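You operate a simulated robot arm through the tools that you are given. There is no shell and no other tool. Be economical: measure what you need, move in short steps, check, and stop when the job is done.

You run a simulated two-armed robot. Do the job below in one go: nothing can be reset, and whatever is moved stays where it is left.

JOB
Wipe the smear off the scanner glass and copy the sounds worksheet without streaks.
Fine: use the glass cloth and put it back; shut the lid on the worksheet. What is to be rubbed or washed off counts as gone when no trace of it is left.

Only the result counts: the job must be done as asked and must still hold three seconds after the hand-in. Knocking over, shifting, dropping, spilling or breaking anything else fails it. A push-on lid holds only when it is set on centred and level and pressed home; a screw cap is set on level and turned clockwise until tight. Flat cloth is picked up by pressing the open fingertips on it (5 to 10 N) and closing them slowly along it; thin cloth reads only 2 to 8 mm in the jaws.

ROBOT AND FRAMES
Two 6-joint arms with two-finger grippers on one trunk, on a base that drives. Base frame: it is fixed to the floor where the robot stands at the start and does not move with it; the origin is under the middle of the robot, x ahead of it, y to its left, z up; the surface under the hand at the start is at about z = 740. Lengths are in mm, angles in degrees, forces in N, time in s.
The left shoulder is at the start at [30, 178, 988], the right one opposite. With the tool pointing down near the work surface each hand reaches from about 520 to 800 mm from the robot's upright axis, wherever it stands, measured 20 degrees to its own side. Places, roughly: cleaning tab [500, -500, 900]; copies key [500, -900, 1100]; darkness slider [700, -700, 1100]; envelope lever [500, -400, 900]; jam knob [400, -400, 900]; paper dial [600, -900, 1100]; printer switch [400, -900, 800]; scanner glass [600, 400, 800]; scanner lid [700, 400, 1000]; smear [600, 400, 800]. Payload 2.54 kg a hand.
Tool frame (each hand has its own): the origin (TCP) lies between the finger pads and is the grasp point; the fingertips stand 30 mm ahead of it; z points along the fingers, y is the line along which they close. The gripper opens to 116 mm. The gripper's body begins 95 mm behind the TCP.
Orientation is that of the tool frame in the base frame, as a unit quaternion [w, x, y, z]. With the fingers straight down and closing along the base's y, the tool's x points along the base's -x, its y along +y and its z along -z.

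CONTROLS
- The arms move only by the tool jog_arm. It takes "left_deltas", "right_deltas" or both (then of equal length, played together; a hand with none holds still); each is a list of rows, each an object of numbers (a shift or turn left out is 0, a gripper value left out holds the last): "dx", "dy", "dz": the shift along the tool's x, y, z in m; "rx", "ry", "rz": the turn, a rotation vector about the tool's x, y, z in degrees; "hand": the closure, from 0 (fully open) to 1 (shut). In form: [{"dx": .., "dy": .., "dz": .., "rx": .., "ry": .., "rz": .., "hand": ..}, ...]. A call has 1 to 12 rows; each row shifts and turns the commanded pose from where the row before left it, along the tool's axes as they then stand. A row lasts 0.2 s, in which the tool goes at most 50 mm and 8.6 degrees; a call with a longer step from one row to the next is refused whole, and so is a gripper value outside its range. Where a pose cannot be reached the arm comes as near as it can. A force on the tool above 40 N (or 10 N above the force at the start of the call, whichever is more), or a blocked arm, ends the call early, and 0.2 s more pass. The fingers move at their own pace (about 153 mm/s each) and stop on an object; they squeeze with about 44 N. The grip force told is the motor's: it shows also when the fingers shut on nothing. Time passes only in rows, and 0.2 s behind the last, so rows that do not move let the fingers close. It gives the time, the measured TCP pose, the force on the tool (base axes), the opening and the grip force at its end, in the units of the frame above (readings bear some noise), with the torque about the TCP (base axes, N m) and any sound that the robot's microphone picked up.
- Cameras (640 x 400 px; columns grow to the right, rows downward): "scene" is now at [48.8, -16.8, 1739.4]; the picture's right is [-0.31, -0.95, 0.00], its down [-0.66, 0.22, -0.72] and it looks along [0.68, -0.22, -0.70] (base axes); focal length 214 px, centre (320, 200). "left" rides on the left gripper at [69, 15, -122] in its tool frame; the picture's right is [-0.21, 0.98, 0.00], its down [-0.83, -0.18, -0.53] and it looks along [-0.52, -0.11, 0.85] (tool axes); focal length 251 px, centre (320, 200). "right" rides on the right gripper at [69, -15, -122] in its tool frame; the picture's right is [0.21, 0.98, 0.00], its down [-0.83, 0.18, -0.53] and it looks along [-0.52, 0.11, 0.85] (tool axes); focal length 251 px, centre (320, 200). There is no depth. A picture from a camera that has moved, and an enlarged one, comes with that camera's place and axes in the base frame and with its lens. The place of the scene camera against the robot may be out by one fixed shift of up to 25 mm in any direction.
- snapshot(camera): a new picture of that camera. No time passes.
- lift_body(by): slides the trunk up (or, below 0, down) by that many mm; the arms and the scene camera ride with it, the base frame stays. It gives what a move gives, with no picture.
- drive_base(legs): drives the robot by 1 to 6 legs, each [ahead, left, turn to the left] in mm, mm and degrees, along the robot's own axes; the way and the turn of a leg run together, so that a leg with both is an arc; at most 1500 mm and 180 degrees a leg. The arms and the cameras ride along, it lands a little off, and it stops where it bumps. It gives what a move gives.
- head_to(pan, tilt): turns the head with the scene camera to pan (to the left, within 143 degrees either way) and tilt (down, from -29 to 69), counted from straight ahead of the robot. It gives what a move gives.
- enlarge(camera, box): a new picture of the part [left, top, right, bottom] of that camera's present view, enlarged. No time passes.
- finish_job(): hands the job in; it is judged then, once.

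Go step by step. Nothing tells you exact positions but the pictures and the camera data: compare them with the known pose of the tool, close in by small moves and look again before you grip or let go. The budget is 120 turns and 100 pictures, counting those below and the enlarged ones. Unless the task says otherwise, let go and move clear before handing in, and close with one line.

The tools are called as name(argument=value, ...) on one line, values as JSON. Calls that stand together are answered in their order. jog_arm: Moves the arms, as the interface text tells. Its arguments: {"type":"object","properties":{"left_deltas":{"type":"array","items":{"type":"object","properties":{"dx":{"type":"number"},"dy":{"type":"number"},"dz":{"type":"number"},"rx":{"type":"number"},"ry":{"type":"number"},"rz":{"type":"number"},"hand":{"type":"number"}}}},"right_deltas":{"type":"array","items":{"type":"object","properties":{"dx":{"type":"number"},"dy":{"type":"number"},"dz":{"type":"number"},"rx":{"type":"number"},"ry":{"type":"number"},"rz":{"type":"number"},"hand":{"type":"number"}}}}},"required":[]} The other tools are called the same way: lift_body (by) slides the trunk up or down; drive_base (legs) drives the base; head_to (pan, tilt) turns the head that bears the scene camera; snapshot (camera) takes a picture; enlarge (camera, box) takes an enlarged picture of a part of a camera's view; finish_job () hands the job in.

At the start:

```text
time_s: 0.0
left_ee_pos: [458.1, 264.9, 1481.1]
left_tool_rot: [0.001, 0.0, 1.0, 0.0]
left_contact_force: [0.6, 0.1, -0.1]
left_ft_torque: [0.01, 0.0, -0.01]
left_width: 115.8
left_finger_force: 0.1
right_ee_pos: [487.8, -88.2, 1413.1]
right_tool_rot: [0.0, 0.0, 1.0, 0.0]
right_contact_force: [-0.3, -0.2, 0.3]
right_ft_torque: [0.01, 0.01, -0.02]
right_width: 115.8
right_finger_force: 0.0
trunk travel left (down, up): [-200.0, 340.0]
robot x, y, heading: [-0.0, 0.4, 0.1]
head pan, tilt: [-18.2, 44.1]
```

scene: 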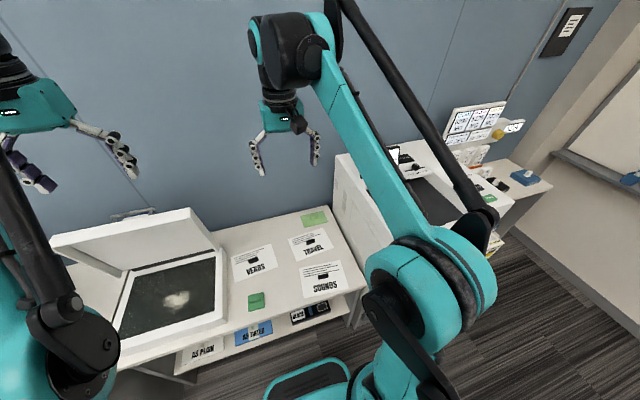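
right: 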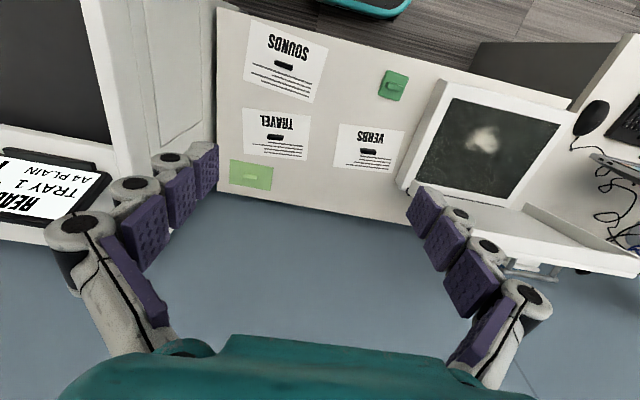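
left: 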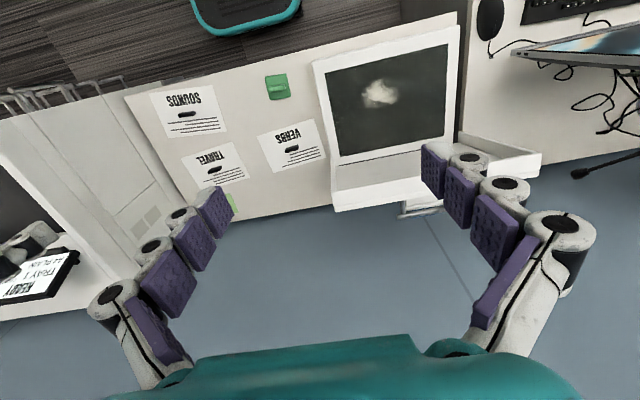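

I see the open scanner with the smear at the left, three worksheets (VERBS, TRAVEL, SOUNDS) and two green items that may be cloths. I'll look closer first.

enlarge(camera="right", box=[220, 0, 420, 200])

enlarge(camera="scene", box=[50, 180, 370, 380])

enlarge(camera="left", box=[260, 0, 560, 220])

```text
2.00 times, centred on (320, 100) of right
camera zoom: at [419.3, -103.9, 1536.2], right [-0.21, 0.98, 0.0], down [0.83, 0.18, 0.53], along [0.52, 0.11, -0.85], focal length 503 px, centre (320, 400)
```

zoom: 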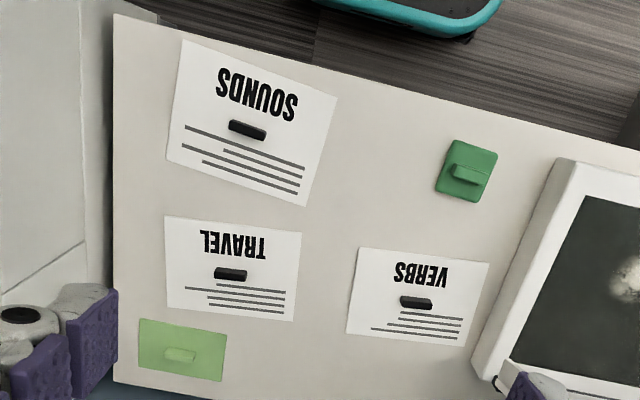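

```text
2.00 times, centred on (210, 280) of scene
camera zoom: at [48.8, -16.8, 1739.4], right [-0.31, -0.95, 0.0], down [-0.66, 0.22, -0.72], along [0.68, -0.22, -0.7], focal length 429 px, centre (540, 40)
```

zoom: 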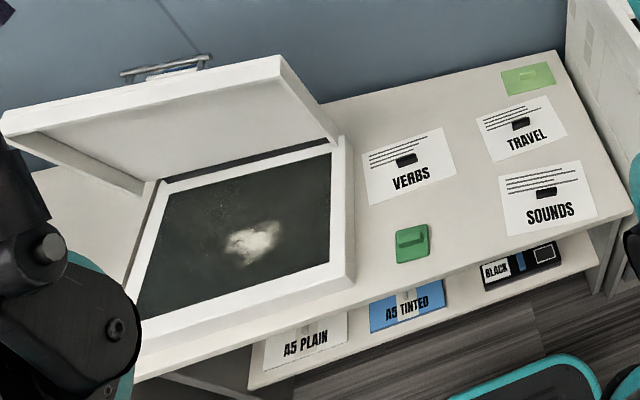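

```text
1.82 times, centred on (410, 110) of left
camera zoom: at [388.1, 280.5, 1604.1], right [0.21, 0.98, 0.0], down [0.83, -0.18, 0.53], along [0.52, -0.11, -0.85], focal length 457 px, centre (156, 364)
```

zoom: 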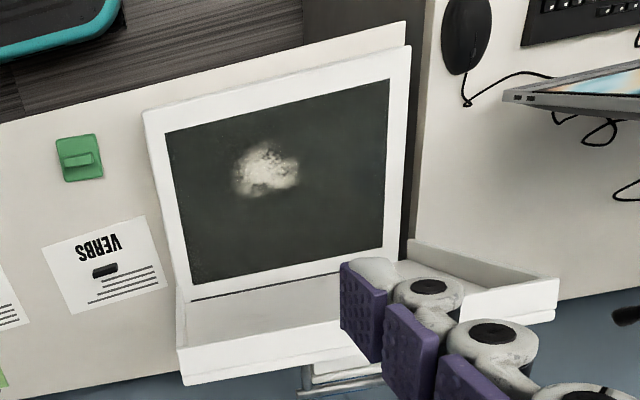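

The dark green pad beside the scanner is probably the glass cloth, but I'll check the other green item and any notices in the room.

head_to(pan=-50, tilt=35)

snapshot(camera="scene")

enlarge(camera="scene", box=[160, 50, 400, 200])

```text
time_s: 1.0
left_ee_pos: [456.9, 263.9, 1481.8]
left_tool_rot: [0.0, 0.0, 1.0, 0.0]
left_contact_force: [1.0, 0.3, 0.2]
left_ft_torque: [0.0, -0.02, 0.0]
left_width: 116.0
left_finger_force: 0.0
right_ee_pos: [488.0, -88.2, 1412.6]
right_tool_rot: [0.0, -0.001, 1.0, 0.0]
right_contact_force: [-0.3, -0.3, -0.3]
right_ft_torque: [-0.01, -0.02, -0.06]
right_width: 116.2
right_finger_force: 0.1
trunk travel left (down, up): [-200.0, 340.0]
robot x, y, heading: [0.7, -1.2, 0.5]
head pan, tilt: [-50.0, 35.0]
```

```text
93 pictures are left
camera scene: at [27.6, -58.7, 1752.9], right [-0.77, -0.64, 0.0], down [-0.37, 0.44, -0.82], along [0.53, -0.63, -0.57], focal length 214 px, centre (320, 200)
```

scene: 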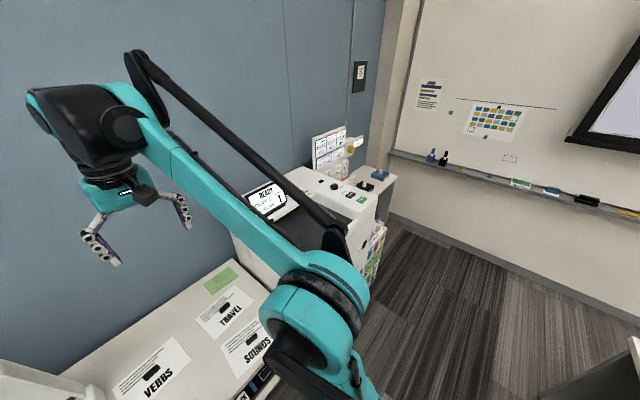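

```text
2.67 times, centred on (280, 125) of scene
camera zoom: at [27.6, -58.7, 1752.9], right [-0.77, -0.64, 0.0], down [-0.37, 0.44, -0.82], along [0.53, -0.63, -0.57], focal length 572 px, centre (427, 400)
```

zoom: 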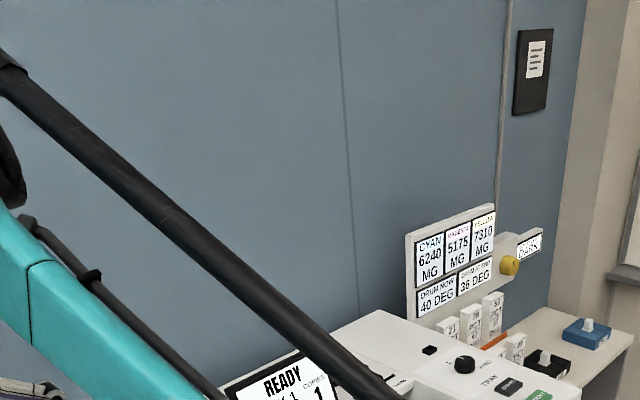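

The printer panel is partly hidden by my arm. I'll slide right and look at it from there.

drive_base(legs=[[0, -500, 0]])

head_to(pan=-25, tilt=45)

snapshot(camera="scene")

snapshot(camera="right")

snapshot(camera="left")

```text
time_s: 3.9
left_ee_pos: [457.5, -239.6, 1482.3]
left_tool_rot: [0.0, -0.001, 1.0, 0.001]
left_contact_force: [0.2, -0.4, -0.5]
left_ft_torque: [0.07, -0.01, 0.0]
left_width: 116.2
left_finger_force: 0.1
right_ee_pos: [488.9, -592.6, 1412.7]
right_tool_rot: [0.0, 0.0, 1.0, 0.001]
right_contact_force: [0.2, -0.4, -0.2]
right_ft_torque: [0.02, -0.04, 0.01]
right_width: 115.8
right_finger_force: 0.1
trunk travel left (down, up): [-200.0, 340.0]
robot x, y, heading: [-2.1, -506.7, 0.1]
head pan, tilt: [-50.0, 35.0]
```

```text
time_s: 4.8
left_ee_pos: [457.5, -237.2, 1481.2]
left_tool_rot: [0.0, -0.001, 1.0, 0.0]
left_contact_force: [-0.3, -0.1, -0.3]
left_ft_torque: [0.04, 0.0, 0.01]
left_width: 115.6
left_finger_force: 0.2
right_ee_pos: [487.8, -592.7, 1412.8]
right_tool_rot: [0.0, -0.001, 1.0, 0.0]
right_contact_force: [-0.5, -0.2, -0.5]
right_ft_torque: [-0.03, 0.02, -0.02]
right_width: 115.5
right_finger_force: 0.0
trunk travel left (down, up): [-200.0, 340.0]
robot x, y, heading: [1.8, -506.8, -0.0]
head pan, tilt: [-25.0, 45.0]
```

```text
91 pictures are left
camera scene: at [45.0, -530.1, 1738.1], right [-0.42, -0.91, 0.0], down [-0.64, 0.3, -0.71], along [0.64, -0.3, -0.71], focal length 214 px, centre (320, 200)
```

scene: 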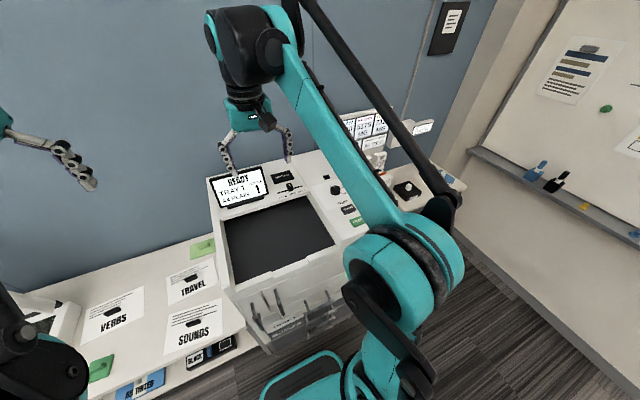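

```text
90 pictures are left
camera right: at [419.8, -607.8, 1536.2], right [-0.22, 0.98, 0.0], down [0.83, 0.18, 0.53], along [0.52, 0.12, -0.85], focal length 251 px, centre (320, 200)
```

right: 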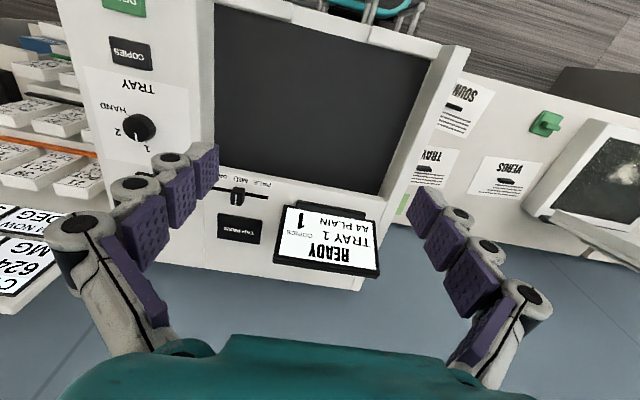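

```text
89 pictures are left
camera left: at [388.0, -223.4, 1604.1], right [0.21, 0.98, 0.0], down [0.83, -0.18, 0.53], along [0.52, -0.11, -0.85], focal length 251 px, centre (320, 200)
```

left: 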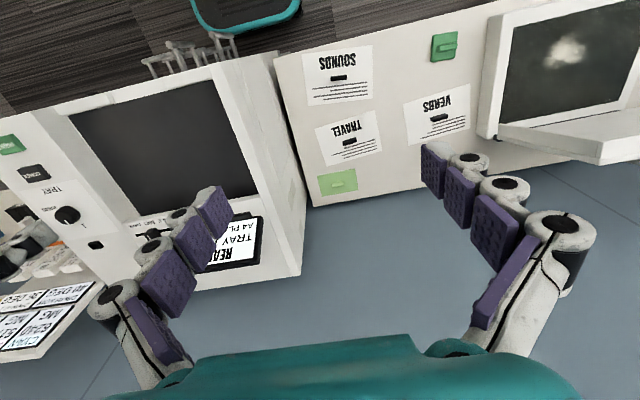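

There is a green key on the printer, and I need its label.

enlarge(camera="scene", box=[260, 150, 420, 250])

enlarge(camera="right", box=[70, 0, 390, 280])

enlarge(camera="left", box=[290, 20, 480, 200])

```text
4.00 times, centred on (340, 200) of scene
camera zoom: at [45.0, -530.1, 1738.1], right [-0.42, -0.91, 0.0], down [-0.64, 0.3, -0.71], along [0.64, -0.3, -0.71], focal length 858 px, centre (240, 200)
```

zoom: 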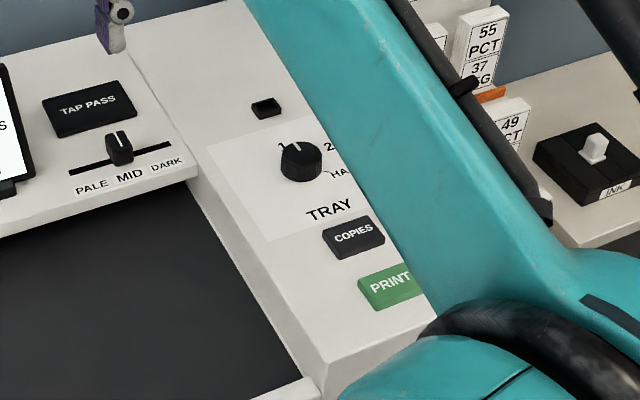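

```text
1.43 times, centred on (230, 140) of right
camera zoom: at [419.8, -607.8, 1536.2], right [-0.22, 0.98, 0.0], down [0.83, 0.18, 0.53], along [0.52, 0.12, -0.85], focal length 359 px, centre (449, 286)
```

zoom: 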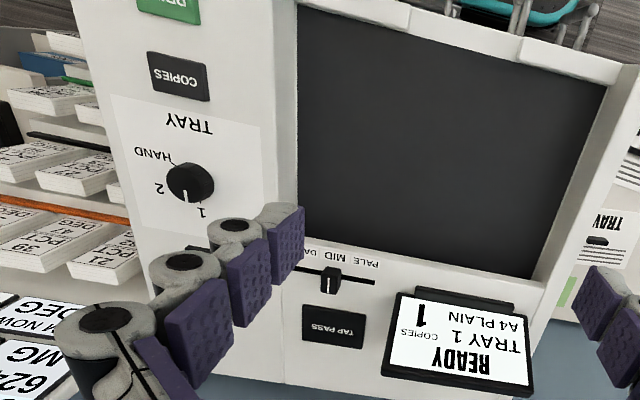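

```text
2.22 times, centred on (385, 110) of left
camera zoom: at [388.0, -223.4, 1604.1], right [0.21, 0.98, 0.0], down [0.83, -0.18, 0.53], along [0.52, -0.11, -0.85], focal length 559 px, centre (176, 400)
```

zoom: 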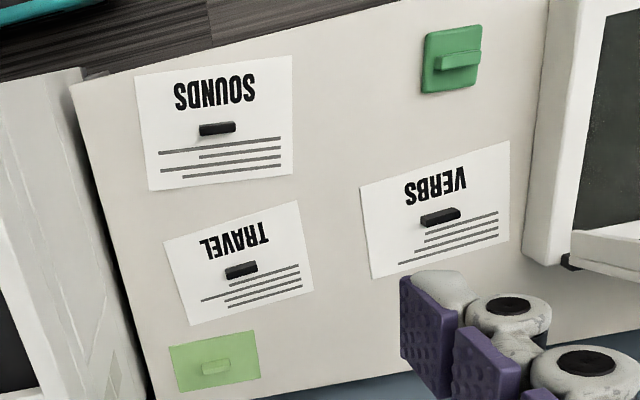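

The display shows READY, and the keys include COPIES and a green PRINT. The dark green pad with the handle beside the scanner, at about (483, 128), I take as the glass cloth, and SOUNDS is at about (492, -194). I'll bring the left arm over the cloth.

drive_base(legs=[[-97, 436, 0]])

jog_arm(left_deltas=[{"rz": 8.5, "dz": 0.03}, {"rz": 8.5, "dz": 0.03}, {"rz": 8.5, "dz": 0.03}, {"rz": 8.5, "dz": 0.03}, {"rz": 8.5, "dz": 0.03}, {"rz": 8.5, "dz": 0.03}, {"rz": 8.5, "dz": 0.03}, {"rz": 8.5, "dz": 0.03}, {"rz": 8.5, "dz": 0.03}, {"rz": 8.5, "dz": 0.03}, {"rz": 5, "dz": 0.03}, {}])

snapshot(camera="left")

head_to(pan=10, tilt=40)

snapshot(camera="scene")

```text
time_s: 7.5
left_ee_pos: [363.3, 197.5, 1481.7]
left_tool_rot: [0.001, 0.001, 1.0, 0.0]
left_contact_force: [0.3, 0.8, -0.8]
left_ft_torque: [-0.01, 0.0, 0.0]
left_width: 116.2
left_finger_force: 0.1
right_ee_pos: [390.9, -153.6, 1413.2]
right_tool_rot: [0.001, 0.002, 1.0, 0.0]
right_contact_force: [0.3, 0.1, 0.0]
right_ft_torque: [0.01, 0.0, 0.03]
right_width: 115.8
right_finger_force: 0.1
trunk travel left (down, up): [-200.0, 340.0]
robot x, y, heading: [-95.8, -69.3, -0.3]
head pan, tilt: [-25.0, 45.0]
```

```text
time_s: 10.1
left_ee_pos: [362.7, 197.7, 1151.4]
left_tool_rot: [0.001, 0.709, 0.705, 0.001]
left_contact_force: [-0.7, 0.5, 0.4]
left_ft_torque: [-0.01, 0.0, 0.02]
left_width: 116.2
left_finger_force: 0.1
right_ee_pos: [391.8, -155.3, 1413.4]
right_tool_rot: [0.0, 0.002, 1.0, -0.001]
right_contact_force: [0.3, 0.1, -0.3]
right_ft_torque: [0.0, -0.05, -0.01]
right_width: 116.3
right_finger_force: 0.1
trunk travel left (down, up): [-200.0, 340.0]
robot x, y, heading: [-94.1, -70.4, -0.1]
head pan, tilt: [-25.0, 45.0]
```

```text
85 pictures are left
camera left: at [377.1, 266.2, 1274.2], right [0.98, -0.22, 0.0], down [-0.19, -0.83, 0.53], along [-0.12, -0.52, -0.85], focal length 251 px, centre (320, 200)
```

left: 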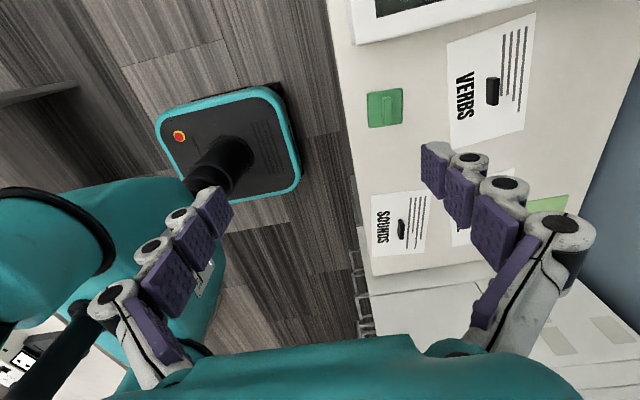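

```text
time_s: 11.2
left_ee_pos: [362.7, 197.6, 1150.7]
left_tool_rot: [0.0, 0.709, 0.706, 0.001]
left_contact_force: [-0.1, 0.7, 0.2]
left_ft_torque: [-0.04, 0.03, -0.02]
left_width: 116.0
left_finger_force: 0.0
right_ee_pos: [391.0, -154.4, 1412.1]
right_tool_rot: [0.0, 0.002, 1.0, 0.001]
right_contact_force: [0.8, 0.4, -0.1]
right_ft_torque: [0.04, 0.02, 0.02]
right_width: 115.8
right_finger_force: 0.0
trunk travel left (down, up): [-200.0, 340.0]
robot x, y, heading: [-94.5, -63.7, -0.3]
head pan, tilt: [10.0, 40.0]
```

```text
84 pictures are left
camera scene: at [-41.0, -41.9, 1745.3], right [0.17, -0.99, 0.0], down [-0.63, -0.11, -0.77], along [0.75, 0.13, -0.64], focal length 214 px, centre (320, 200)
```

scene: 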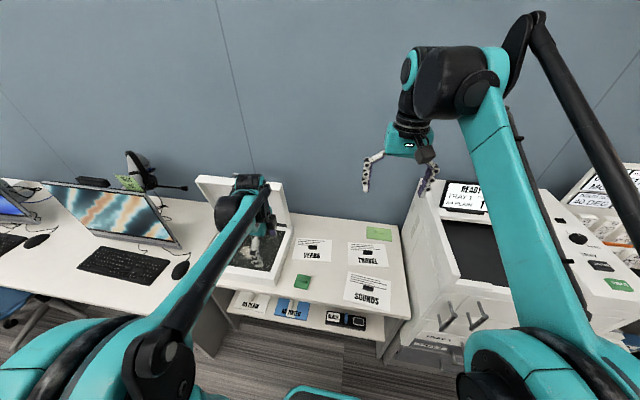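

The wrist is now turned so the fingers close along x. The cloth handle is at about (482, 128), so I'll move above it and look.

jog_arm(left_deltas=[{"dx": -0.012, "dy": 0.02, "dz": 0.035}, {"dx": -0.012, "dy": 0.02, "dz": 0.035}, {"dx": -0.012, "dy": 0.02, "dz": 0.035}, {"dx": -0.012, "dy": 0.02, "dz": 0.035}, {"dx": -0.012, "dy": 0.02, "dz": 0.035}, {"dx": -0.01, "dy": 0.019, "dz": 0.035}, {"dz": 0.03}, {}])

snapshot(camera="left")

```text
time_s: 12.9
left_ee_pos: [482.9, 127.3, 910.0]
left_tool_rot: [0.001, 0.708, 0.706, 0.0]
left_contact_force: [0.1, -0.6, -0.2]
left_ft_torque: [0.03, -0.04, 0.02]
left_width: 116.0
left_finger_force: 0.0
right_ee_pos: [391.1, -155.1, 1412.0]
right_tool_rot: [-0.001, 0.003, 1.0, 0.0]
right_contact_force: [0.0, -0.1, -0.7]
right_ft_torque: [-0.02, 0.02, 0.0]
right_width: 116.2
right_finger_force: 0.1
trunk travel left (down, up): [-200.0, 340.0]
robot x, y, heading: [-96.1, -65.1, -0.2]
head pan, tilt: [10.0, 40.0]
```

```text
83 pictures are left
camera left: at [497.6, 196.3, 1034.1], right [0.98, -0.22, 0.0], down [-0.18, -0.83, 0.53], along [-0.12, -0.52, -0.85], focal length 251 px, centre (320, 200)
```

left: 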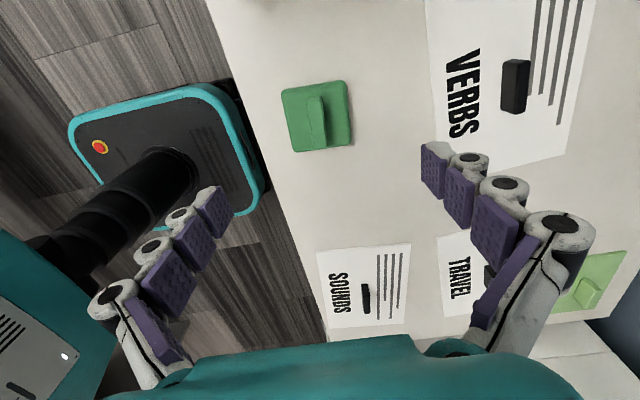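

enlarge(camera="left", box=[270, 70, 366, 160])

```text
4.44 times, centred on (318, 115) of left
camera zoom: at [497.6, 196.3, 1034.1], right [0.98, -0.22, 0.0], down [-0.18, -0.83, 0.53], along [-0.12, -0.52, -0.85], focal length 1118 px, centre (329, 578)
```

zoom: 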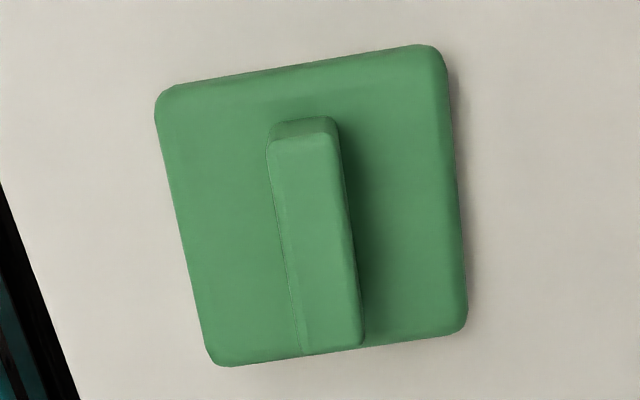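

The handle is a block about 15 × 54 mm centred near (477, 128) and turned about 5°. I'll align to it and go down with the fingers half open.

jog_arm(left_deltas=[{"dy": -0.005, "dz": 0.02, "rz": 4.5, "hand": 0.5}, {"dz": 0.03}, {"dz": 0.03}, {"dz": 0.02}, {"dz": 0.01}, {}])

snapshot(camera="left")

```text
time_s: 14.3
left_ee_pos: [477.6, 127.3, 799.9]
left_tool_rot: [0.0, 0.736, 0.677, 0.001]
left_contact_force: [0.2, -0.2, 1.1]
left_ft_torque: [-0.04, -0.03, 0.0]
left_width: 58.0
left_finger_force: 0.0
right_ee_pos: [392.1, -156.1, 1412.1]
right_tool_rot: [0.0, 0.002, 1.0, 0.0]
right_contact_force: [-0.3, 0.5, 0.1]
right_ft_torque: [-0.03, 0.02, -0.02]
right_width: 116.1
right_finger_force: 0.0
trunk travel left (down, up): [-200.0, 340.0]
robot x, y, heading: [-99.5, -65.9, 0.0]
head pan, tilt: [10.0, 40.0]
```

```text
81 pictures are left
camera left: at [497.8, 195.8, 923.1], right [0.96, -0.29, 0.0], down [-0.25, -0.81, 0.53], along [-0.16, -0.51, -0.85], focal length 251 px, centre (320, 200)
```

left: 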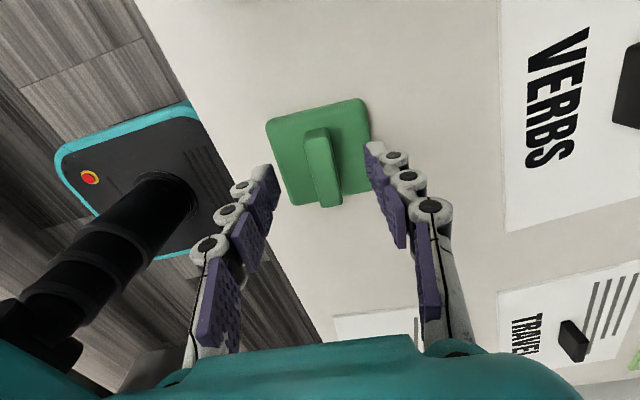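

The fingers are centred on the handle. I'll go down slowly and close.

jog_arm(left_deltas=[{"dz": 0.008}, {"dz": 0.006}, {"dz": 0.004}, {}])

enlarge(camera="left", box=[220, 80, 420, 240])

```text
time_s: 15.3
left_ee_pos: [477.8, 128.5, 783.2]
left_tool_rot: [0.0, 0.736, 0.678, 0.0]
left_contact_force: [1.7, 2.0, 22.8]
left_ft_torque: [-0.01, -0.26, -0.01]
left_width: 58.8
left_finger_force: 8.7
right_ee_pos: [390.2, -155.7, 1413.4]
right_tool_rot: [0.0, 0.002, 1.0, 0.0]
right_contact_force: [1.0, 0.5, -0.3]
right_ft_torque: [0.0, 0.06, -0.04]
right_width: 116.0
right_finger_force: 0.0
trunk travel left (down, up): [-200.0, 340.0]
robot x, y, heading: [-92.4, -64.3, -0.0]
head pan, tilt: [10.0, 40.0]
```

```text
2.50 times, centred on (320, 160) of left
camera zoom: at [496.9, 196.1, 906.3], right [0.96, -0.29, 0.0], down [-0.25, -0.81, 0.53], along [-0.16, -0.51, -0.85], focal length 629 px, centre (320, 300)
```

zoom: 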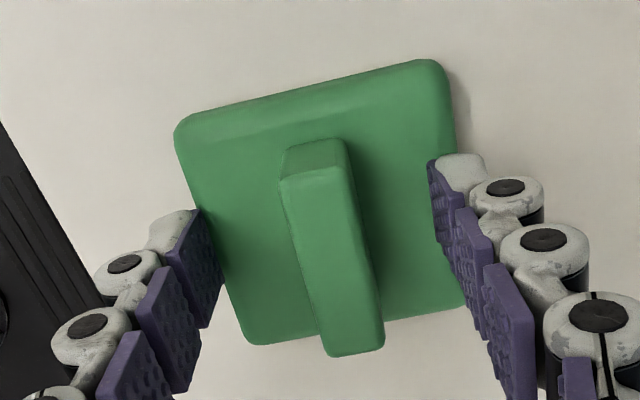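

Tips touch the pad top at TCP z≈784. I'll back off 3 mm and grip the handle.

jog_arm(left_deltas=[{"dz": -0.004}, {"hand": 1.0}, {}, {}, {}])

enlarge(camera="left", box=[220, 80, 420, 240])

```text
time_s: 16.6
left_ee_pos: [477.9, 127.5, 786.7]
left_tool_rot: [0.001, 0.736, 0.677, 0.0]
left_contact_force: [0.0, -0.2, -0.2]
left_ft_torque: [-0.03, 0.01, 0.01]
left_width: 14.6
left_finger_force: 40.9
right_ee_pos: [392.3, -154.8, 1412.7]
right_tool_rot: [0.0, 0.001, 1.0, 0.001]
right_contact_force: [0.5, -0.7, -0.1]
right_ft_torque: [-0.02, -0.01, 0.0]
right_width: 116.0
right_finger_force: 0.0
trunk travel left (down, up): [-200.0, 340.0]
robot x, y, heading: [-89.4, -65.9, -0.3]
head pan, tilt: [10.0, 40.0]
```

```text
2.50 times, centred on (320, 160) of left
camera zoom: at [497.6, 195.8, 909.5], right [0.96, -0.29, 0.0], down [-0.25, -0.81, 0.53], along [-0.16, -0.51, -0.85], focal length 629 px, centre (320, 300)
```

zoom: 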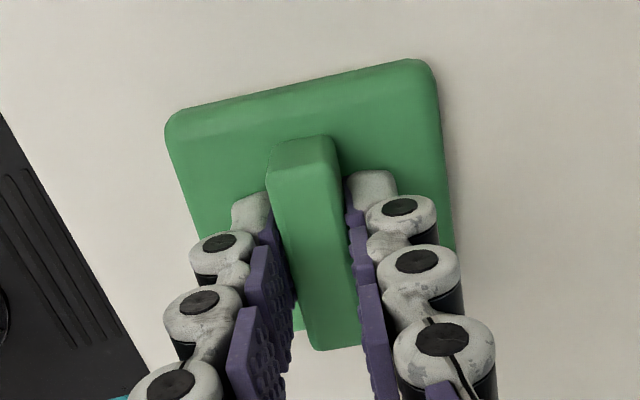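

The cloth is held. I'll lift it and look at how the lid stands before moving over the scanner.

jog_arm(left_deltas=[{"dz": -0.01}, {"dz": -0.03}, {"dz": -0.04}, {"dz": -0.04}, {"dz": -0.04}, {"dz": -0.04}, {}])

head_to(pan=30, tilt=40)

snapshot(camera="scene")

enlarge(camera="scene", box=[260, 130, 480, 300])

snapshot(camera="left")

```text
time_s: 18.1
left_ee_pos: [478.6, 127.3, 988.0]
left_tool_rot: [0.0, 0.736, 0.677, 0.0]
left_contact_force: [0.6, 0.0, -0.5]
left_ft_torque: [0.05, 0.01, 0.0]
left_width: 14.4
left_finger_force: 41.3
right_ee_pos: [392.4, -154.1, 1412.7]
right_tool_rot: [0.0, 0.002, 1.0, 0.0]
right_contact_force: [-0.2, 1.0, 0.8]
right_ft_torque: [0.02, 0.03, -0.02]
right_width: 115.8
right_finger_force: 0.0
trunk travel left (down, up): [-200.0, 340.0]
robot x, y, heading: [-95.7, -66.4, -0.2]
head pan, tilt: [10.0, 40.0]
```

```text
time_s: 19.0
left_ee_pos: [478.6, 126.0, 987.7]
left_tool_rot: [0.001, 0.735, 0.678, 0.0]
left_contact_force: [0.5, 0.1, -0.5]
left_ft_torque: [0.01, 0.05, -0.02]
left_width: 14.4
left_finger_force: 41.2
right_ee_pos: [391.4, -155.7, 1413.1]
right_tool_rot: [-0.001, 0.002, 1.0, 0.0]
right_contact_force: [0.1, 0.1, 0.5]
right_ft_torque: [0.01, 0.0, 0.03]
right_width: 116.0
right_finger_force: 0.0
trunk travel left (down, up): [-200.0, 340.0]
robot x, y, heading: [-94.3, -62.5, -0.1]
head pan, tilt: [30.0, 40.0]
```

```text
78 pictures are left
camera scene: at [-50.7, -14.1, 1745.3], right [0.5, -0.87, 0.0], down [-0.56, -0.32, -0.77], along [0.66, 0.38, -0.64], focal length 214 px, centre (320, 200)
```

scene: 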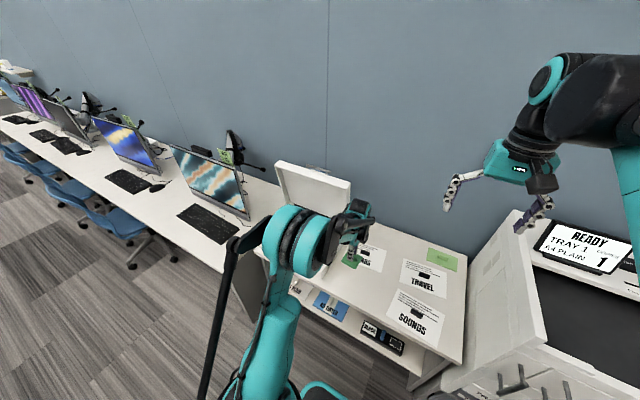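

```text
2.35 times, centred on (370, 215) of scene
camera zoom: at [-50.7, -14.1, 1745.3], right [0.5, -0.87, 0.0], down [-0.56, -0.32, -0.77], along [0.66, 0.38, -0.64], focal length 505 px, centre (202, 165)
```

zoom: 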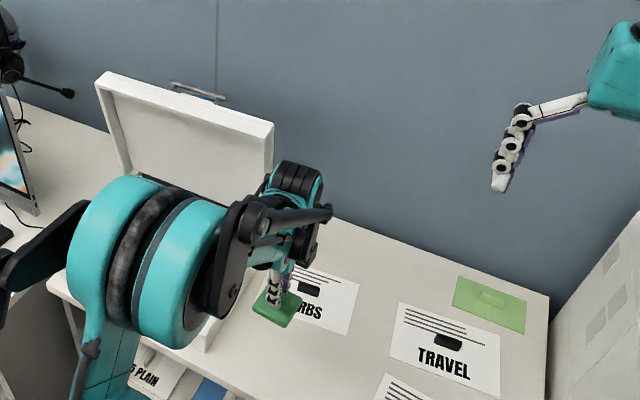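

```text
76 pictures are left
camera left: at [498.0, 194.5, 1110.3], right [0.96, -0.29, 0.0], down [-0.25, -0.81, 0.53], along [-0.16, -0.51, -0.85], focal length 251 px, centre (320, 200)
```

left: 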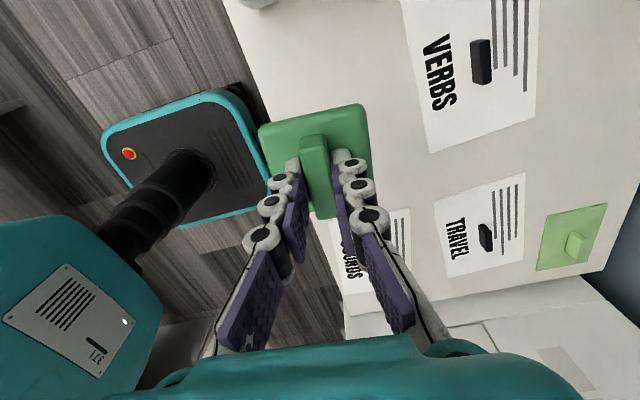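

The lid stands about upright at x≈700–760, with its top near z≈1150 and a bar handle on its back. I'll drive left so the cloth hand comes over the glass.

drive_base(legs=[[45, 310, 0]])

snapshot(camera="left")

head_to(pan=10, tilt=50)

snapshot(camera="scene")

snapshot(camera="right")

```text
time_s: 21.1
left_ee_pos: [521.9, 445.2, 988.1]
left_tool_rot: [0.001, 0.734, 0.679, 0.001]
left_contact_force: [0.0, 0.3, -1.5]
left_ft_torque: [-0.04, 0.02, 0.02]
left_width: 14.8
left_finger_force: 41.0
right_ee_pos: [437.6, 163.8, 1412.9]
right_tool_rot: [0.0, -0.001, 1.0, 0.0]
right_contact_force: [-0.2, 1.1, 0.1]
right_ft_torque: [-0.02, 0.01, 0.02]
right_width: 116.0
right_finger_force: 0.0
trunk travel left (down, up): [-200.0, 340.0]
robot x, y, heading: [-52.3, 247.9, 0.2]
head pan, tilt: [30.0, 40.0]
```

```text
75 pictures are left
camera left: at [540.5, 512.9, 1110.1], right [0.96, -0.29, 0.0], down [-0.24, -0.81, 0.53], along [-0.15, -0.51, -0.85], focal length 251 px, centre (320, 200)
```

left: 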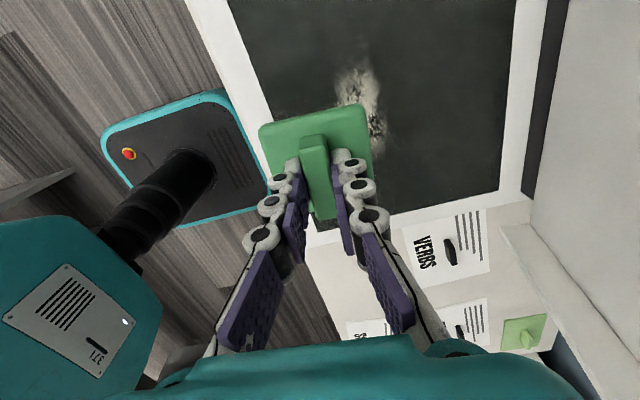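

```text
time_s: 21.9
left_ee_pos: [521.9, 443.9, 987.0]
left_tool_rot: [0.0, 0.734, 0.679, 0.001]
left_contact_force: [0.4, -0.3, 0.3]
left_ft_torque: [0.0, 0.01, -0.03]
left_width: 14.4
left_finger_force: 40.4
right_ee_pos: [436.0, 162.5, 1413.1]
right_tool_rot: [0.0, -0.001, 1.0, 0.001]
right_contact_force: [0.2, 0.0, 0.4]
right_ft_torque: [0.03, 0.02, 0.0]
right_width: 115.9
right_finger_force: 0.1
trunk travel left (down, up): [-200.0, 340.0]
robot x, y, heading: [-47.4, 245.8, 0.2]
head pan, tilt: [10.0, 50.0]
```

```text
74 pictures are left
camera scene: at [-4.7, 271.1, 1731.2], right [0.18, -0.98, 0.0], down [-0.75, -0.14, -0.64], along [0.63, 0.11, -0.77], focal length 214 px, centre (320, 200)
```

scene: 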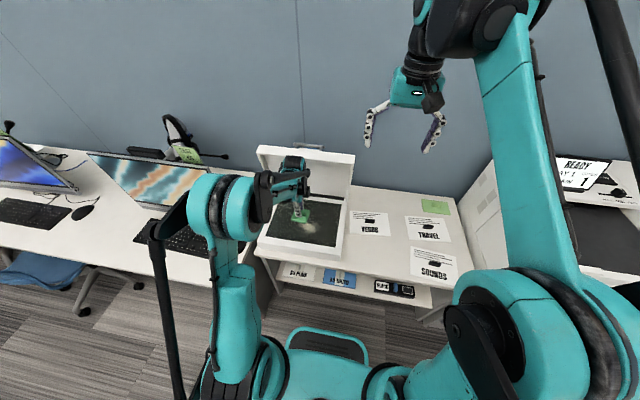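

```text
73 pictures are left
camera right: at [368.1, 145.9, 1536.2], right [-0.22, 0.98, 0.0], down [0.83, 0.18, 0.53], along [0.52, 0.12, -0.85], focal length 251 px, centre (320, 200)
```

right: 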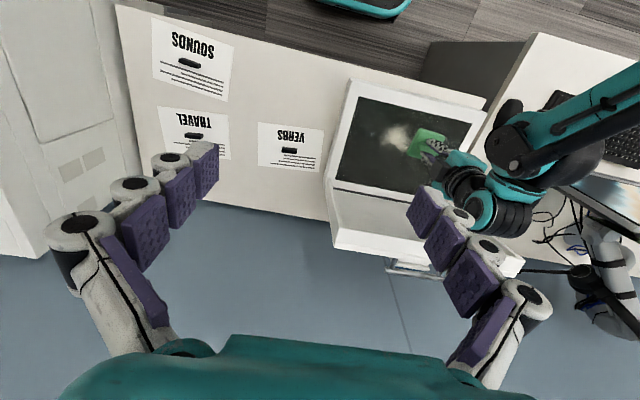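

The smear spans roughly x 495–610, y 370–490. I'll start the wipe at the far front corner and go down to the glass gently.

jog_arm(left_deltas=[{"dx": 0.027, "dy": -0.0107}, {"dx": 0.0275, "dy": -0.0107}, {"dz": 0.03}, {"dz": 0.03}, {"dz": 0.03}, {"dz": 0.025}, {"dz": 0.01}, {"dz": 0.005}, {}])

snapshot(camera="left")

```text
time_s: 23.9
left_ee_pos: [502.5, 499.8, 859.4]
left_tool_rot: [0.001, 0.733, 0.68, 0.001]
left_contact_force: [0.7, -0.1, -0.4]
left_ft_torque: [-0.01, 0.01, -0.03]
left_width: 14.8
left_finger_force: 40.9
right_ee_pos: [434.9, 162.3, 1413.1]
right_tool_rot: [0.0, 0.0, 1.0, 0.0]
right_contact_force: [1.3, 0.4, -0.6]
right_ft_torque: [0.01, 0.0, -0.04]
right_width: 116.3
right_finger_force: 0.0
trunk travel left (down, up): [-200.0, 340.0]
robot x, y, heading: [-51.0, 246.6, 0.1]
head pan, tilt: [10.0, 50.0]
```

```text
72 pictures are left
camera left: at [521.9, 567.9, 981.3], right [0.96, -0.29, 0.0], down [-0.24, -0.81, 0.53], along [-0.15, -0.51, -0.85], focal length 251 px, centre (320, 200)
```

left: 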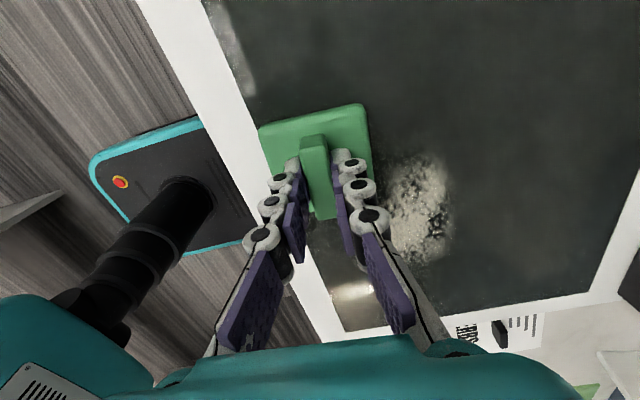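

jog_arm(left_deltas=[{"dx": 0.0, "dy": 0.009}, {"dz": 0.004}, {"dz": 0.004}, {"dz": 0.002}, {}])

```text
time_s: 24.6
left_ee_pos: [511.1, 499.1, 856.4]
left_tool_rot: [0.002, 0.734, 0.68, 0.003]
left_contact_force: [-3.4, -0.2, 32.4]
left_ft_torque: [-0.11, 0.12, 0.02]
left_width: 14.5
left_finger_force: 40.8
right_ee_pos: [434.2, 161.6, 1415.1]
right_tool_rot: [0.0, 0.0, 1.0, 0.0]
right_contact_force: [-0.5, 0.6, 0.0]
right_ft_torque: [0.0, -0.03, 0.0]
right_width: 116.0
right_finger_force: 0.1
trunk travel left (down, up): [-200.0, 340.0]
robot x, y, heading: [-50.9, 245.3, 0.1]
head pan, tilt: [10.0, 50.0]
stopped in row 3 (left hand): the force on the tool passed its limit at 50 N (the readings are from after the stop); the commanded pose is now the measured one
```

jog_arm(left_deltas=[{"dz": -0.0015}, {}])

```text
time_s: 25.2
left_ee_pos: [511.1, 499.3, 856.3]
left_tool_rot: [0.001, 0.733, 0.681, 0.002]
left_contact_force: [-5.1, -1.8, 13.5]
left_ft_torque: [-0.01, 0.16, 0.01]
left_width: 14.9
left_finger_force: 41.0
right_ee_pos: [434.5, 160.9, 1413.9]
right_tool_rot: [0.001, -0.001, 1.0, 0.0]
right_contact_force: [-0.1, -0.7, 1.1]
right_ft_torque: [0.06, -0.01, 0.0]
right_width: 116.1
right_finger_force: 0.1
trunk travel left (down, up): [-200.0, 340.0]
robot x, y, heading: [-52.6, 248.0, 0.3]
head pan, tilt: [10.0, 50.0]
```

Contact is about 13 N and the glass is at z≈810. I'll do the first wiping pass toward -y.

jog_arm(left_deltas=[{"dz": -0.0003, "dx": -0.0155, "dy": 0.0012}, {"dx": -0.0155, "dy": 0.0012}, {"dx": -0.0155, "dy": 0.0012}, {"dx": -0.0155, "dy": 0.0012}, {"dx": -0.0155, "dy": 0.0012}, {"dx": -0.0155, "dy": 0.0012}, {"dx": -0.0155, "dy": 0.0012}, {"dx": -0.0155, "dy": 0.0012}, {"dx": -0.0155, "dy": 0.0012}, {"dx": -0.0155, "dy": 0.0012}, {}])

snapshot(camera="left")

```text
time_s: 27.6
left_ee_pos: [513.5, 345.6, 855.9]
left_tool_rot: [0.001, 0.733, 0.68, 0.002]
left_contact_force: [-1.4, 7.2, 20.8]
left_ft_torque: [0.24, 0.09, 0.03]
left_width: 14.8
left_finger_force: 40.2
right_ee_pos: [434.8, 162.4, 1414.8]
right_tool_rot: [0.002, 0.0, 1.0, 0.001]
right_contact_force: [-0.1, -0.7, -0.9]
right_ft_torque: [-0.01, 0.0, -0.02]
right_width: 116.1
right_finger_force: 0.0
trunk travel left (down, up): [-200.0, 340.0]
robot x, y, heading: [-49.3, 247.5, 0.1]
head pan, tilt: [10.0, 50.0]
```

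```text
71 pictures are left
camera left: at [532.2, 412.7, 978.9], right [0.96, -0.29, 0.0], down [-0.25, -0.81, 0.53], along [-0.15, -0.51, -0.85], focal length 251 px, centre (320, 200)
```

left: 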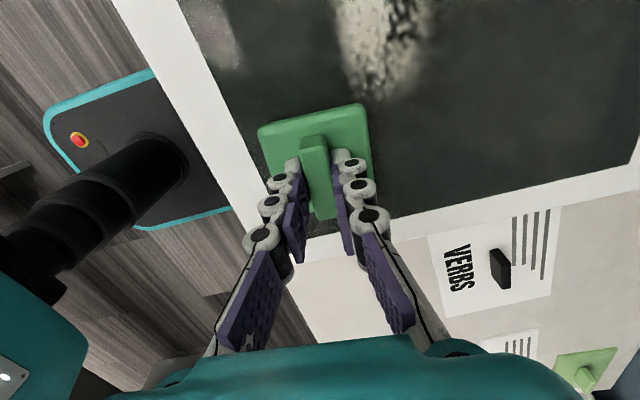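

The swath is clean. Next pass shifts 45 mm back and goes toward +y.

jog_arm(left_deltas=[{"dx": 0.0017, "dy": 0.0225, "dz": -0.0004}, {"dx": 0.0017, "dy": 0.0225}, {"dx": 0.0165, "dy": -0.0013}, {"dx": 0.0165, "dy": -0.0013}, {"dx": 0.0165, "dy": -0.0013}, {"dx": 0.0165, "dy": -0.0013}, {"dx": 0.0165, "dy": -0.0013}, {"dx": 0.0165, "dy": -0.0013}, {"dx": 0.0165, "dy": -0.0013}, {"dx": 0.0165, "dy": -0.0013}, {"dx": 0.0165, "dy": -0.0013}, {"dx": 0.0165, "dy": -0.0013}])

jog_arm(left_deltas=[{"dx": 0.0017, "dy": 0.0225}, {"dx": 0.0017, "dy": 0.0225}, {"dx": -0.0165, "dy": 0.0013}, {"dx": -0.0165, "dy": 0.0013}, {"dx": -0.0165, "dy": 0.0013}, {"dx": -0.0165, "dy": 0.0013}, {"dx": -0.0165, "dy": 0.0013}, {"dx": -0.0165, "dy": 0.0013}, {"dx": -0.0165, "dy": 0.0013}, {"dx": -0.0165, "dy": 0.0013}, {"dx": -0.0165, "dy": 0.0013}, {"dx": -0.0165, "dy": 0.0013}])

snapshot(camera="left")

```text
time_s: 30.2
left_ee_pos: [557.6, 510.1, 855.0]
left_tool_rot: [0.0, 0.734, 0.679, 0.002]
left_contact_force: [0.6, -0.1, 0.4]
left_ft_torque: [0.05, 0.03, 0.02]
left_width: 14.5
left_finger_force: 40.7
right_ee_pos: [436.4, 163.8, 1413.1]
right_tool_rot: [0.0, -0.001, 1.0, 0.0]
right_contact_force: [-0.1, 0.6, 0.4]
right_ft_torque: [-0.02, 0.01, 0.0]
right_width: 116.0
right_finger_force: 0.0
trunk travel left (down, up): [-200.0, 340.0]
robot x, y, heading: [-51.1, 249.6, 0.0]
head pan, tilt: [10.0, 50.0]
```

```text
time_s: 32.9
left_ee_pos: [605.6, 343.4, 856.4]
left_tool_rot: [0.001, 0.734, 0.679, 0.001]
left_contact_force: [0.3, 0.2, -0.9]
left_ft_torque: [-0.01, 0.01, -0.03]
left_width: 14.7
left_finger_force: 41.1
right_ee_pos: [436.2, 161.9, 1413.2]
right_tool_rot: [0.0, 0.0, 1.0, 0.0]
right_contact_force: [-0.7, -1.3, 0.1]
right_ft_torque: [0.03, 0.02, 0.0]
right_width: 116.1
right_finger_force: 0.0
trunk travel left (down, up): [-200.0, 340.0]
robot x, y, heading: [-51.5, 244.0, -0.0]
head pan, tilt: [10.0, 50.0]
```

```text
70 pictures are left
camera left: at [624.1, 411.5, 979.9], right [0.96, -0.29, 0.0], down [-0.25, -0.81, 0.53], along [-0.15, -0.51, -0.85], focal length 251 px, centre (320, 200)
```

left: 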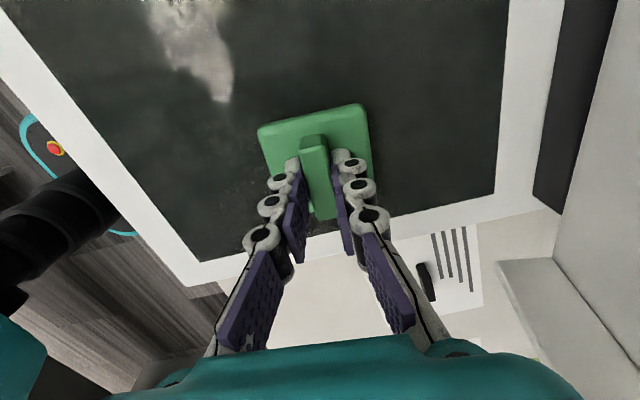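

Contact was lost, so the glass itself lies a bit lower than where the pad was riding. I'll lower here until it touches.

jog_arm(left_deltas=[{"dz": 0.001}, {"dz": 0.001}, {"dz": 0.001}, {}])

```text
time_s: 33.8
left_ee_pos: [605.4, 343.7, 855.9]
left_tool_rot: [0.002, 0.734, 0.679, 0.003]
left_contact_force: [-1.2, -0.2, 19.0]
left_ft_torque: [-0.02, 0.15, 0.03]
left_width: 14.5
left_finger_force: 41.0
right_ee_pos: [435.3, 162.0, 1414.4]
right_tool_rot: [0.001, 0.0, 1.0, 0.001]
right_contact_force: [-0.3, -0.3, 0.7]
right_ft_torque: [0.0, 0.01, 0.01]
right_width: 116.2
right_finger_force: 0.0
trunk travel left (down, up): [-200.0, 340.0]
robot x, y, heading: [-54.8, 247.1, 0.2]
head pan, tilt: [10.0, 50.0]
stopped in row 4 (left hand): the force on the tool passed its limit at 41 N (the readings are from after the stop); the commanded pose is now the measured one
```

jog_arm(left_deltas=[{"dz": -0.0002, "dx": 0.0165, "dy": -0.0013}, {"dx": 0.0165, "dy": -0.0013}, {"dx": 0.0165, "dy": -0.0013}, {"dx": 0.0165, "dy": -0.0013}, {"dx": 0.0165, "dy": -0.0013}, {}])

```text
time_s: 35.2
left_ee_pos: [603.9, 425.7, 856.5]
left_tool_rot: [0.001, 0.733, 0.68, 0.004]
left_contact_force: [0.9, -6.2, 16.7]
left_ft_torque: [-0.26, 0.05, 0.0]
left_width: 14.7
left_finger_force: 40.8
right_ee_pos: [435.0, 161.1, 1412.5]
right_tool_rot: [0.001, 0.0, 1.0, 0.0]
right_contact_force: [0.3, 0.1, -0.2]
right_ft_torque: [-0.02, -0.01, 0.0]
right_width: 116.1
right_finger_force: 0.1
trunk travel left (down, up): [-200.0, 340.0]
robot x, y, heading: [-51.3, 249.7, 0.2]
head pan, tilt: [10.0, 50.0]
```

jog_arm(left_deltas=[{"dx": 0.0165, "dy": -0.0013}, {"dx": 0.0165, "dy": -0.0013}, {"dx": 0.0165, "dy": -0.0013}, {"dx": 0.0165, "dy": -0.0013}, {"dx": 0.0165, "dy": -0.0013}, {"dx": -0.0012, "dy": -0.015}, {"dx": -0.0012, "dy": -0.015}, {"dx": -0.0012, "dy": -0.015}, {}])

jog_arm(left_deltas=[{"dx": -0.0165, "dy": 0.0013}, {"dx": -0.0165, "dy": 0.0013}, {"dx": -0.0165, "dy": 0.0013}, {"dx": -0.0165, "dy": 0.0013}, {"dx": -0.0165, "dy": 0.0013}, {}])

snapshot(camera="left")

```text
time_s: 37.2
left_ee_pos: [558.6, 509.5, 856.3]
left_tool_rot: [0.002, 0.733, 0.68, 0.004]
left_contact_force: [6.6, 1.2, 21.5]
left_ft_torque: [0.11, -0.12, -0.02]
left_width: 14.7
left_finger_force: 40.8
right_ee_pos: [435.8, 161.5, 1413.7]
right_tool_rot: [0.0, 0.0, 1.0, 0.001]
right_contact_force: [-0.6, 0.6, -0.1]
right_ft_torque: [-0.02, 0.02, 0.0]
right_width: 115.9
right_finger_force: 0.1
trunk travel left (down, up): [-200.0, 340.0]
robot x, y, heading: [-52.7, 250.0, -0.0]
head pan, tilt: [10.0, 50.0]
```

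```text
time_s: 38.6
left_ee_pos: [557.2, 426.2, 854.8]
left_tool_rot: [0.003, 0.733, 0.68, 0.004]
left_contact_force: [-0.8, 12.7, 36.0]
left_ft_torque: [0.54, 0.04, -0.02]
left_width: 14.9
left_finger_force: 41.0
right_ee_pos: [432.6, 164.0, 1412.4]
right_tool_rot: [0.001, -0.001, 1.0, -0.001]
right_contact_force: [-0.8, 0.2, -0.3]
right_ft_torque: [-0.02, 0.03, 0.01]
right_width: 116.0
right_finger_force: 0.1
trunk travel left (down, up): [-200.0, 340.0]
robot x, y, heading: [-48.9, 251.0, 0.1]
head pan, tilt: [10.0, 50.0]
```

```text
69 pictures are left
camera left: at [576.1, 494.8, 978.3], right [0.96, -0.29, 0.01], down [-0.25, -0.81, 0.53], along [-0.15, -0.51, -0.85], focal length 251 px, centre (320, 200)
```

left: 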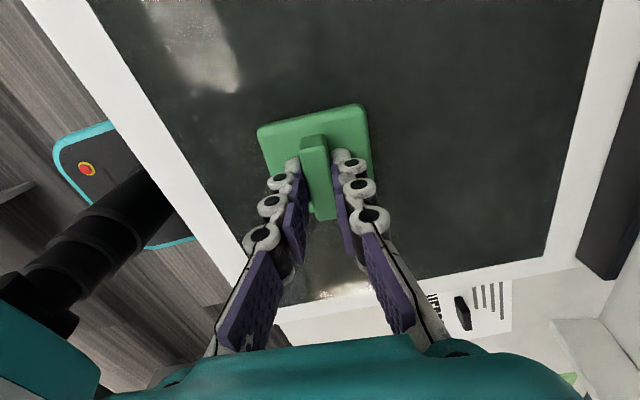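

The smear appears mostly gone; the bright blots move with the camera, so they are reflections. I'll relax the pressure and finish this pass, then redo the front strip.

jog_arm(left_deltas=[{"dz": -0.001}, {"dx": -0.0165, "dy": 0.0013}, {"dx": -0.0165, "dy": 0.0013}, {"dx": -0.0165, "dy": 0.0013}, {"dx": -0.0165, "dy": 0.0013}, {"dx": -0.0165, "dy": 0.0013}, {"dx": -0.0012, "dy": -0.0145}, {"dx": -0.0012, "dy": -0.0145}, {"dx": -0.0012, "dy": -0.0145}, {}])

jog_arm(left_deltas=[{"dx": 0.0165, "dy": -0.0013}, {"dx": 0.0165, "dy": -0.0013}, {"dx": 0.0165, "dy": -0.0013}, {"dx": 0.0165, "dy": -0.0013}, {"dx": 0.0165, "dy": -0.0013}, {"dx": 0.0165, "dy": -0.0013}, {"dx": 0.0165, "dy": -0.0013}, {"dx": 0.0165, "dy": -0.0013}, {"dx": 0.0165, "dy": -0.0013}, {"dx": 0.0165, "dy": -0.0013}, {}])

```text
time_s: 40.8
left_ee_pos: [513.3, 343.5, 855.4]
left_tool_rot: [0.002, 0.734, 0.68, 0.003]
left_contact_force: [11.7, -1.6, 32.5]
left_ft_torque: [-0.16, -0.25, 0.01]
left_width: 14.6
left_finger_force: 40.8
right_ee_pos: [434.9, 161.1, 1412.8]
right_tool_rot: [0.001, -0.001, 1.0, 0.0]
right_contact_force: [0.2, 0.9, 0.2]
right_ft_torque: [-0.03, 0.03, -0.03]
right_width: 116.0
right_finger_force: 0.1
trunk travel left (down, up): [-200.0, 340.0]
robot x, y, heading: [-52.8, 247.4, 0.0]
head pan, tilt: [10.0, 50.0]
```

```text
time_s: 43.2
left_ee_pos: [516.1, 509.3, 855.9]
left_tool_rot: [0.001, 0.733, 0.68, 0.002]
left_contact_force: [0.5, -0.3, 1.3]
left_ft_torque: [0.05, 0.04, -0.02]
left_width: 14.3
left_finger_force: 40.9
right_ee_pos: [436.8, 162.4, 1412.9]
right_tool_rot: [0.0, -0.001, 1.0, 0.0]
right_contact_force: [-0.3, -0.3, 0.0]
right_ft_torque: [-0.01, -0.01, 0.03]
right_width: 115.9
right_finger_force: 0.2
trunk travel left (down, up): [-200.0, 340.0]
robot x, y, heading: [-49.5, 249.4, 0.1]
head pan, tilt: [10.0, 50.0]
```

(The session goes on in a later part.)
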